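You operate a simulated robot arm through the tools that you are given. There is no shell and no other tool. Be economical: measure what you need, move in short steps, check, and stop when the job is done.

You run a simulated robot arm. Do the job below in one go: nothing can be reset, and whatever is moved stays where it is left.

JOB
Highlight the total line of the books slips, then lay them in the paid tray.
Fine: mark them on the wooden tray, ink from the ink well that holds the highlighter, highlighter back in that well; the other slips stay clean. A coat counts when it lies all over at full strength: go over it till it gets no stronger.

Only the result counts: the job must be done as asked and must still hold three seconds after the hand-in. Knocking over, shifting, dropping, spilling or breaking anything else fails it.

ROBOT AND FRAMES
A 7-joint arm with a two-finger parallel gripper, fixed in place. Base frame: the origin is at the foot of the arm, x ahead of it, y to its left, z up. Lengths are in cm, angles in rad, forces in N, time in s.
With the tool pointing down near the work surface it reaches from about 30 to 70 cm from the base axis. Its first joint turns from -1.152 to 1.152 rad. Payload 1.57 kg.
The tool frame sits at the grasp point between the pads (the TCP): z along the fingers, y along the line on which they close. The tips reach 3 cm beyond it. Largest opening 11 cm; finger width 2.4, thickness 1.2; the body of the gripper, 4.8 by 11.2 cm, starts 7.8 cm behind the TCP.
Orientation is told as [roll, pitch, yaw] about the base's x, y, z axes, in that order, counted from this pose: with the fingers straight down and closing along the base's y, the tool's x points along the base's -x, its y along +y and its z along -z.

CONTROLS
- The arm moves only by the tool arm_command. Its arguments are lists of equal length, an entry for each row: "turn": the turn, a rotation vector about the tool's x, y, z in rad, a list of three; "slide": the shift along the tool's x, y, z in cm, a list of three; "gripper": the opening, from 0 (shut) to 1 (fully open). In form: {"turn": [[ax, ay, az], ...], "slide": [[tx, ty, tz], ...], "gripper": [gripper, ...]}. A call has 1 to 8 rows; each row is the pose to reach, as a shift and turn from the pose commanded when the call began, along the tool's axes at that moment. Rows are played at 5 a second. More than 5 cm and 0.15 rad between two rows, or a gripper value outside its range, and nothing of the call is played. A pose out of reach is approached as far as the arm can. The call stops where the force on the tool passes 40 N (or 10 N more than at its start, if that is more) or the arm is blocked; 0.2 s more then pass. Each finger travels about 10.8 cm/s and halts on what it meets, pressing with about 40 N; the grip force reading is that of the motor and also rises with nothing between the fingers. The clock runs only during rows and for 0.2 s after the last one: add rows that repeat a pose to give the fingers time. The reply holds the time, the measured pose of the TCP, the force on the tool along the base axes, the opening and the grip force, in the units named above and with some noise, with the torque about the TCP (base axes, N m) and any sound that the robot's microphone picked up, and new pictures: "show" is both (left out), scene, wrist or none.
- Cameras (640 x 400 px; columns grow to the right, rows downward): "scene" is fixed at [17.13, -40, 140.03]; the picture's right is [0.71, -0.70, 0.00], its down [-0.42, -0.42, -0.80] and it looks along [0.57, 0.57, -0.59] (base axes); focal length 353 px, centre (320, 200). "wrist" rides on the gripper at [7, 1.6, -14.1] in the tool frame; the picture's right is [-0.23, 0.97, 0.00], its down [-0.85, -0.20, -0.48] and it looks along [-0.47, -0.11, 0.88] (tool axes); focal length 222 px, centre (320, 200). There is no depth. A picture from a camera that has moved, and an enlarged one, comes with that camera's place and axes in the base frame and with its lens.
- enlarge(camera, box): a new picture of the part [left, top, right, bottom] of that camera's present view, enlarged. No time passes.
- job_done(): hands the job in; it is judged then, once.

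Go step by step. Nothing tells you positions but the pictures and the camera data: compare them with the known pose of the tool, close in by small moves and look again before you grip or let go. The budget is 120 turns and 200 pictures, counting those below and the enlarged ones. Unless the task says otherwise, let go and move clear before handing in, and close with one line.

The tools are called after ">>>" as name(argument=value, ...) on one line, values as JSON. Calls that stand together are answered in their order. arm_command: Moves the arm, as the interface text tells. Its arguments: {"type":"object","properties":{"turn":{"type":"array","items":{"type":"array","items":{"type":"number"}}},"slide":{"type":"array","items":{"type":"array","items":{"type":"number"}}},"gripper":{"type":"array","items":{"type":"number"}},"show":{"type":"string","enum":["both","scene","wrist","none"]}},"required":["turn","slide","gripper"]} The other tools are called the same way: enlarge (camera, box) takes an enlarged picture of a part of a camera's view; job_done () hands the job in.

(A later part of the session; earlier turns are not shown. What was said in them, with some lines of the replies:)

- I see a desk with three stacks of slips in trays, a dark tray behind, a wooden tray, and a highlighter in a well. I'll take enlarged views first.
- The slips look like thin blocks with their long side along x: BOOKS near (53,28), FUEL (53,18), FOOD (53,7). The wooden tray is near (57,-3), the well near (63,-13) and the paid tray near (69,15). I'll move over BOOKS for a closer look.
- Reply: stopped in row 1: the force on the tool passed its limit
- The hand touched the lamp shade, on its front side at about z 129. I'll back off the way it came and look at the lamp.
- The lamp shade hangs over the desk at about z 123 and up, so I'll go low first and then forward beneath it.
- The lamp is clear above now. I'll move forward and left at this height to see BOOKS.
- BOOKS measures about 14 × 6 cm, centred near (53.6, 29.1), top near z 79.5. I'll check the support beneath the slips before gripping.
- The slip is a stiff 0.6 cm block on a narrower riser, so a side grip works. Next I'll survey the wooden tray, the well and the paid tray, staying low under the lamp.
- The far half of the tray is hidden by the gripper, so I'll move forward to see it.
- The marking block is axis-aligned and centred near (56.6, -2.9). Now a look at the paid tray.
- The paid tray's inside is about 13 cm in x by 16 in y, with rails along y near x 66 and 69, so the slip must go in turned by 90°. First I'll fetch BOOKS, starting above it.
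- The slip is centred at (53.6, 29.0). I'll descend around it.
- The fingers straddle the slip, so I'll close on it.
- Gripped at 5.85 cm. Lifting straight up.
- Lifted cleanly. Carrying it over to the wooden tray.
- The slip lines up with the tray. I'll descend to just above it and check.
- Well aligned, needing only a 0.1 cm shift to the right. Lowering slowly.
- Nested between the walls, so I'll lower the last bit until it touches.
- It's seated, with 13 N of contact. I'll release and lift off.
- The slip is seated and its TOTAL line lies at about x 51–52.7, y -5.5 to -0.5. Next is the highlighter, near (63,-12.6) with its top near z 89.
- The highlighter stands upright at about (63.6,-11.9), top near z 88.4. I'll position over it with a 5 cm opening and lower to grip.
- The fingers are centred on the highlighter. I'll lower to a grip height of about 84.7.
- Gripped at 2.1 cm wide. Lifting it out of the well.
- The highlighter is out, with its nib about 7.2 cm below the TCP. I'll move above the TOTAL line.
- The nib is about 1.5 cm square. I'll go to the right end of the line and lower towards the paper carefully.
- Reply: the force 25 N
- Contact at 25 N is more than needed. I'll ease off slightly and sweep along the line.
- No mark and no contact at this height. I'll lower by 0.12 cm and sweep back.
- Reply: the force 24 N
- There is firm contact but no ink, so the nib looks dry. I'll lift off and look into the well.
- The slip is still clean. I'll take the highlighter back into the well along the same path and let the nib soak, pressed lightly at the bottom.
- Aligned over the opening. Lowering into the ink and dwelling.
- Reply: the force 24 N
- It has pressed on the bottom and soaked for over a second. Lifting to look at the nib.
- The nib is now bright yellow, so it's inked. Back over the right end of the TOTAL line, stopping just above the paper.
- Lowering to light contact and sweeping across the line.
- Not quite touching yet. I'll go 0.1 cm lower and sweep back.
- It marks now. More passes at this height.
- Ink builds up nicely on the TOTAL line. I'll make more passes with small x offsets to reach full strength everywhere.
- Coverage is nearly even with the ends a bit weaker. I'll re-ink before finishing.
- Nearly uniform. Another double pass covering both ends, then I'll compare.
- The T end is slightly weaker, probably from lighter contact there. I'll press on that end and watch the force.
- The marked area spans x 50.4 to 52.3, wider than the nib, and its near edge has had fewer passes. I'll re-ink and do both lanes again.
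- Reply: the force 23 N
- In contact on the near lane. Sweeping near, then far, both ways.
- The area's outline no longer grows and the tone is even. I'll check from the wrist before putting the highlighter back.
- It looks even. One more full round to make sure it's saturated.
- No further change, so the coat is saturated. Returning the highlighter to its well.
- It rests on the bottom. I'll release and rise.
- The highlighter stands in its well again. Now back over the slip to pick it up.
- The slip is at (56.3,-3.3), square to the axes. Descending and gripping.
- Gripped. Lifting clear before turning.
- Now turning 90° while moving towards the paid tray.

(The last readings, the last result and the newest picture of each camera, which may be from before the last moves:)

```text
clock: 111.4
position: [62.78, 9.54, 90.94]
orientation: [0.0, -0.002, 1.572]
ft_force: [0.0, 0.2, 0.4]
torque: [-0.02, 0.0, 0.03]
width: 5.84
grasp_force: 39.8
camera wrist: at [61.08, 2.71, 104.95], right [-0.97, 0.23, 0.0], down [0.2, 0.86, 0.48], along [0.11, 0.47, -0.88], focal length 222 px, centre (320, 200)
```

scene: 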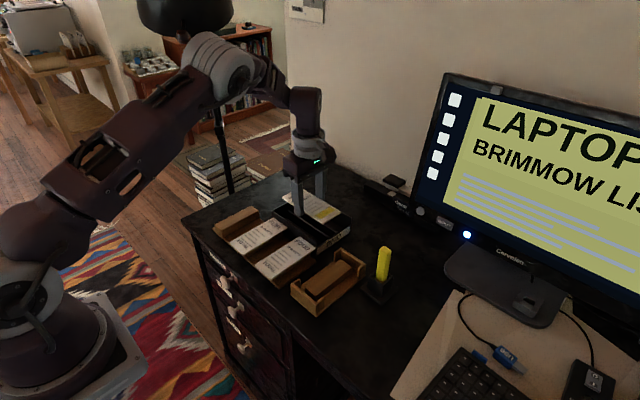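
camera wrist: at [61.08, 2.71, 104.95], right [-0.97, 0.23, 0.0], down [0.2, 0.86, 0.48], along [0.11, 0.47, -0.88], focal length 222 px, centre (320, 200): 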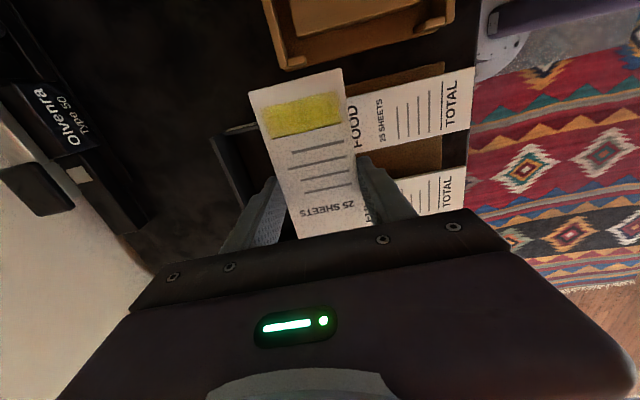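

The turn worked. Next I'll place it above the tray centre, about (67.5, 14), and check.

>>> arm_command(turn=[[0, 0, 0], [0, 0, 0], [0, 0, 0], [0, 0, 0]], slide=[[-2.2, -2.4, 0], [-4.4, -4.7, 0], [-4.4, -4.7, 3], [-4.4, -4.7, 3]], gripper=[0.5, 0.5, 0.5, 0.5])

>>> enlarge(camera="scene", box=[260, 170, 360, 255])

>>> enlarge(camera="wrist", box=[180, 50, 460, 240])

```text
clock: 112.4
position: [67.35, 14.08, 87.76]
orientation: [0.0, 0.001, 1.57]
ft_force: [-0.6, -0.3, 0.5]
torque: [0.02, 0.0, 0.01]
width: 5.84
grasp_force: 39.7
camera wrist: at [65.85, 7.15, 101.72], right [-0.97, 0.23, 0.0], down [0.2, 0.86, 0.48], along [0.11, 0.47, -0.88], focal length 222 px, centre (320, 200)
```

scene: 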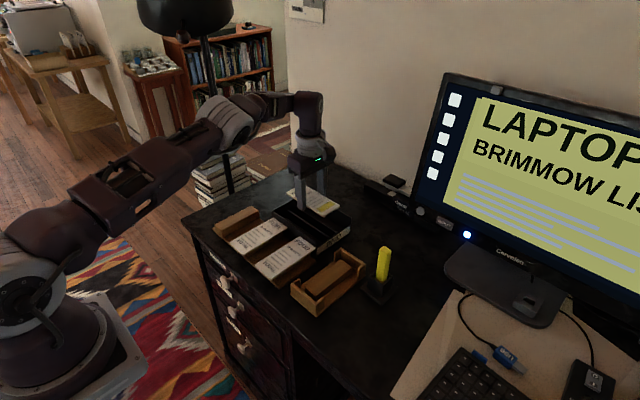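
wrist: 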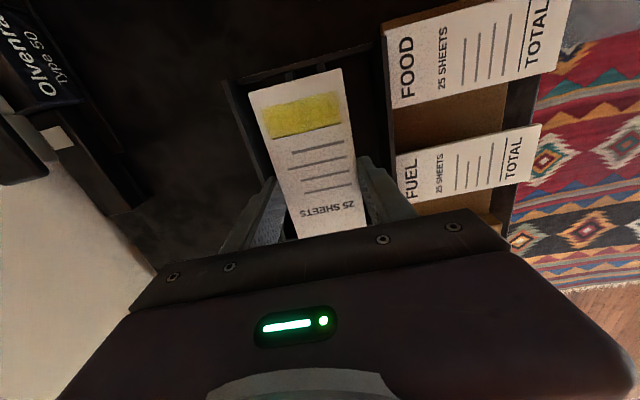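

```text
4.71 times, centred on (310, 212) of scene
camera zoom: at [17.13, -39.99, 140.03], right [0.71, -0.7, 0.0], down [-0.42, -0.42, -0.8], along [0.57, 0.57, -0.59], focal length 1663 px, centre (367, 141)
```

zoom: 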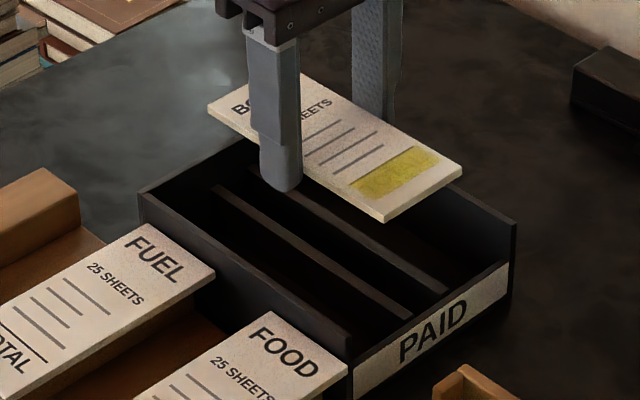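

```text
2.11 times, centred on (320, 145) of wrist
camera zoom: at [65.85, 7.15, 101.72], right [-0.97, 0.23, 0.0], down [0.2, 0.86, 0.48], along [0.11, 0.47, -0.88], focal length 468 px, centre (320, 316)
```

zoom: 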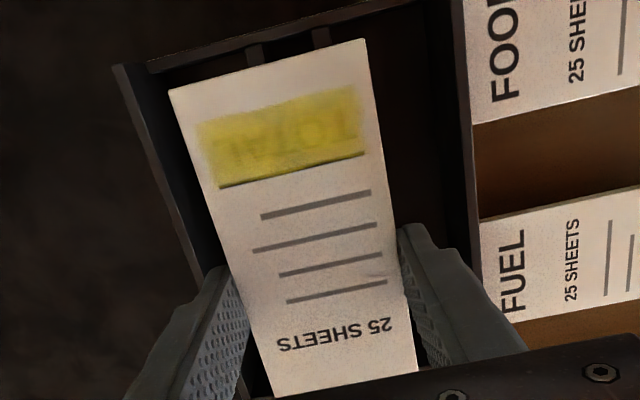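

Well placed: walls at x 60.5–74, rails around x 65.5 and 68.7. Lowering in.

>>> arm_command(turn=[[0, 0, 0], [0, 0, 0], [0, 0, 0], [0, 0, 0], [0, 0, 0]], slide=[[0, 0.1, 2], [0, 0.1, 4], [0, 0.1, 5.5], [0, 0.1, 6.2], [0, 0.1, 6.2]], gripper=[0.5, 0.5, 0.5, 0.5, 0.5], show="none")

>>> enlarge(camera="scene", box=[270, 180, 355, 250])

```text
clock: 113.6
position: [67.41, 14.04, 81.63]
orientation: [-0.002, -0.001, 1.571]
ft_force: [-0.3, -0.2, -0.3]
torque: [0.02, -0.01, -0.02]
width: 5.82
grasp_force: 40.1
```

```text
5.71 times, centred on (312, 215) of scene
camera zoom: at [17.13, -40.0, 140.03], right [0.71, -0.7, 0.0], down [-0.42, -0.42, -0.8], along [0.57, 0.57, -0.59], focal length 2019 px, centre (363, 114)
```

zoom: 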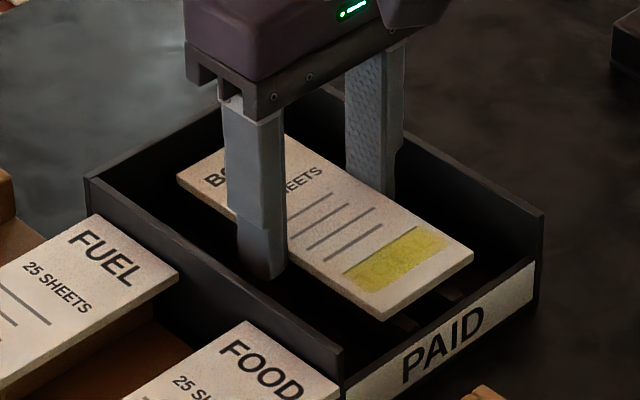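

Inside the walls and level. I'll continue down in small steps to contact.

>>> arm_command(turn=[[0, 0, 0], [0, 0, 0], [0, 0, 0], [0, 0, 0], [0, 0, 0]], slide=[[0, 0, 0.25], [0, 0, 0.5], [0, 0, 0.75], [0, 0, 1.0], [0, 0, 1.0]], gripper=[0.5, 0.5, 0.5, 0.5, 0.5], show="none")

>>> enlarge(camera="scene", box=[270, 180, 355, 250])

```text
clock: 114.8
position: [67.3, 13.91, 80.99]
orientation: [-0.006, -0.003, 1.569]
ft_force: [-3.9, 3.1, 31.9]
torque: [0.11, 0.14, 0.03]
width: 5.83
grasp_force: 40.1
```

```text
5.71 times, centred on (312, 215) of scene
camera zoom: at [17.06, -40.0, 140.04], right [0.71, -0.7, 0.0], down [-0.42, -0.42, -0.81], along [0.57, 0.57, -0.59], focal length 2019 px, centre (363, 114)
```

zoom: 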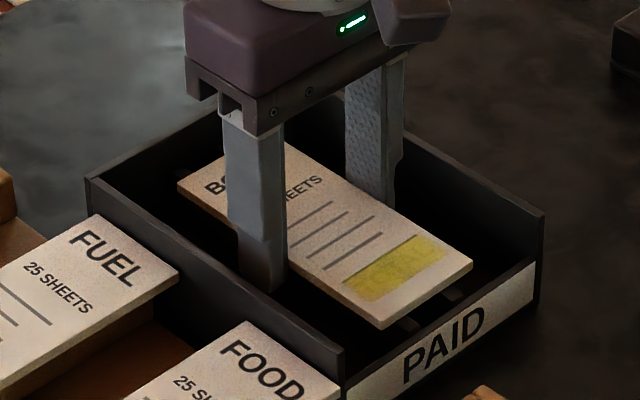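

It rests on the rails. I'll ease off, open gently and lift away.

>>> arm_command(turn=[[0, 0, 0], [0, 0, 0], [0, 0, 0], [0, 0, 0], [0, 0, 0], [0, 0, 0], [0, 0, 0], [0, 0, 0]], slide=[[0, 0, -0.3], [0, 0, -0.3], [0, 0, -0.3], [0, 0, -0.3], [0, 0, -3], [0, 0, -6], [0, 0, -9], [0, 0, -9]], gripper=[0.5, 0.57, 0.65, 0.65, 0.65, 0.65, 0.65, 0.65])

>>> enlarge(camera="scene", box=[200, 180, 420, 310])

>>> enlarge(camera="wrist", box=[180, 50, 460, 240])

```text
clock: 116.6
position: [67.24, 13.9, 89.83]
orientation: [0.001, -0.001, 1.571]
ft_force: [-0.2, -0.1, -1.0]
torque: [0.02, 0.01, 0.01]
width: 7.16
grasp_force: 0.1
camera wrist: at [65.67, 7.07, 103.86], right [-0.97, 0.23, 0.0], down [0.2, 0.86, 0.48], along [0.11, 0.47, -0.88], focal length 222 px, centre (320, 200)
```

scene: 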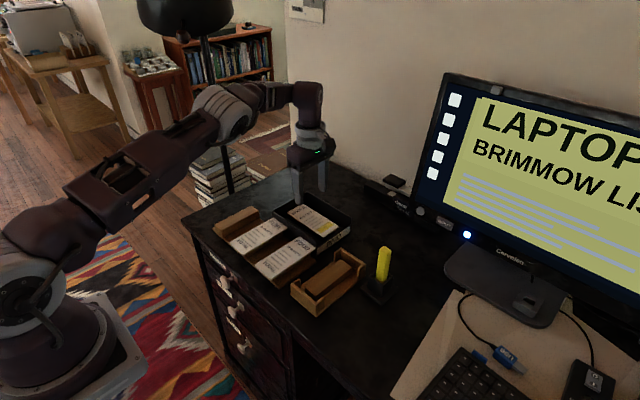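
wrist: 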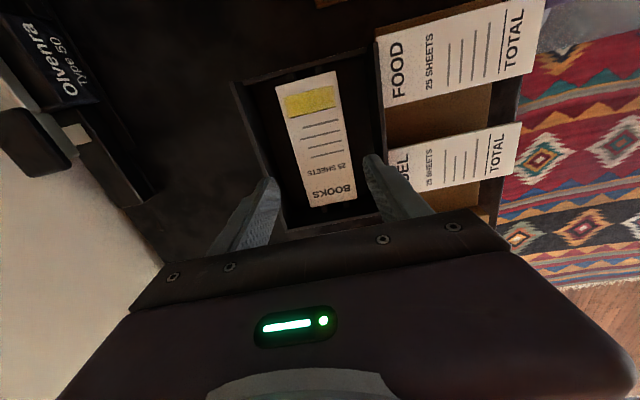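

```text
2.91 times, centred on (310, 245) of scene
camera zoom: at [17.13, -40.0, 140.03], right [0.71, -0.7, 0.0], down [-0.42, -0.42, -0.8], along [0.57, 0.57, -0.59], focal length 1028 px, centre (349, 69)
```

zoom: 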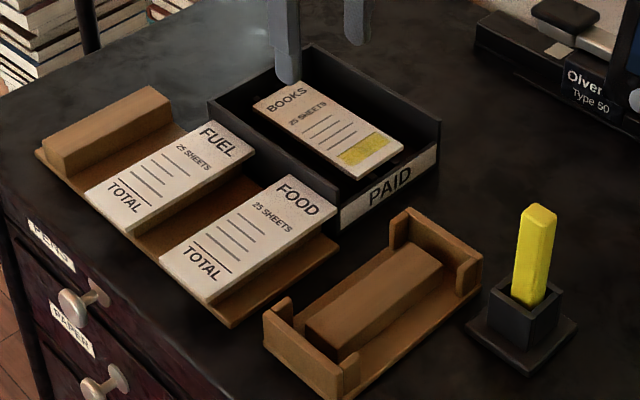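

```text
2.11 times, centred on (320, 145) of wrist
camera zoom: at [65.67, 7.07, 103.86], right [-0.97, 0.23, 0.0], down [0.2, 0.86, 0.48], along [0.11, 0.47, -0.88], focal length 468 px, centre (320, 316)
```

zoom: 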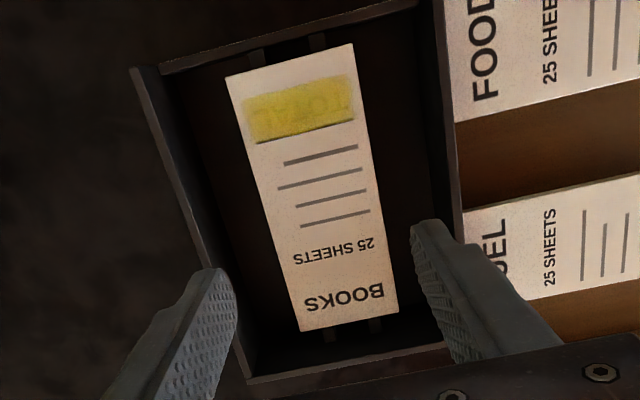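

The BOOKS slip lies flat in the paid tray with its total line highlighted. The highlighter is back in its well, FUEL and FOOD are clean and unmoved, and the gripper is empty and clear, so I'm handing in.

>>> job_done()

```text
The job is handed in.
```

I highlighted the BOOKS total line on the wooden tray, going over it until extra passes made no visible difference. I then laid the slip in the paid tray and put the highlighter back in its well; early on, the hand briefly touched the lamp shade, which showed no visible shift.
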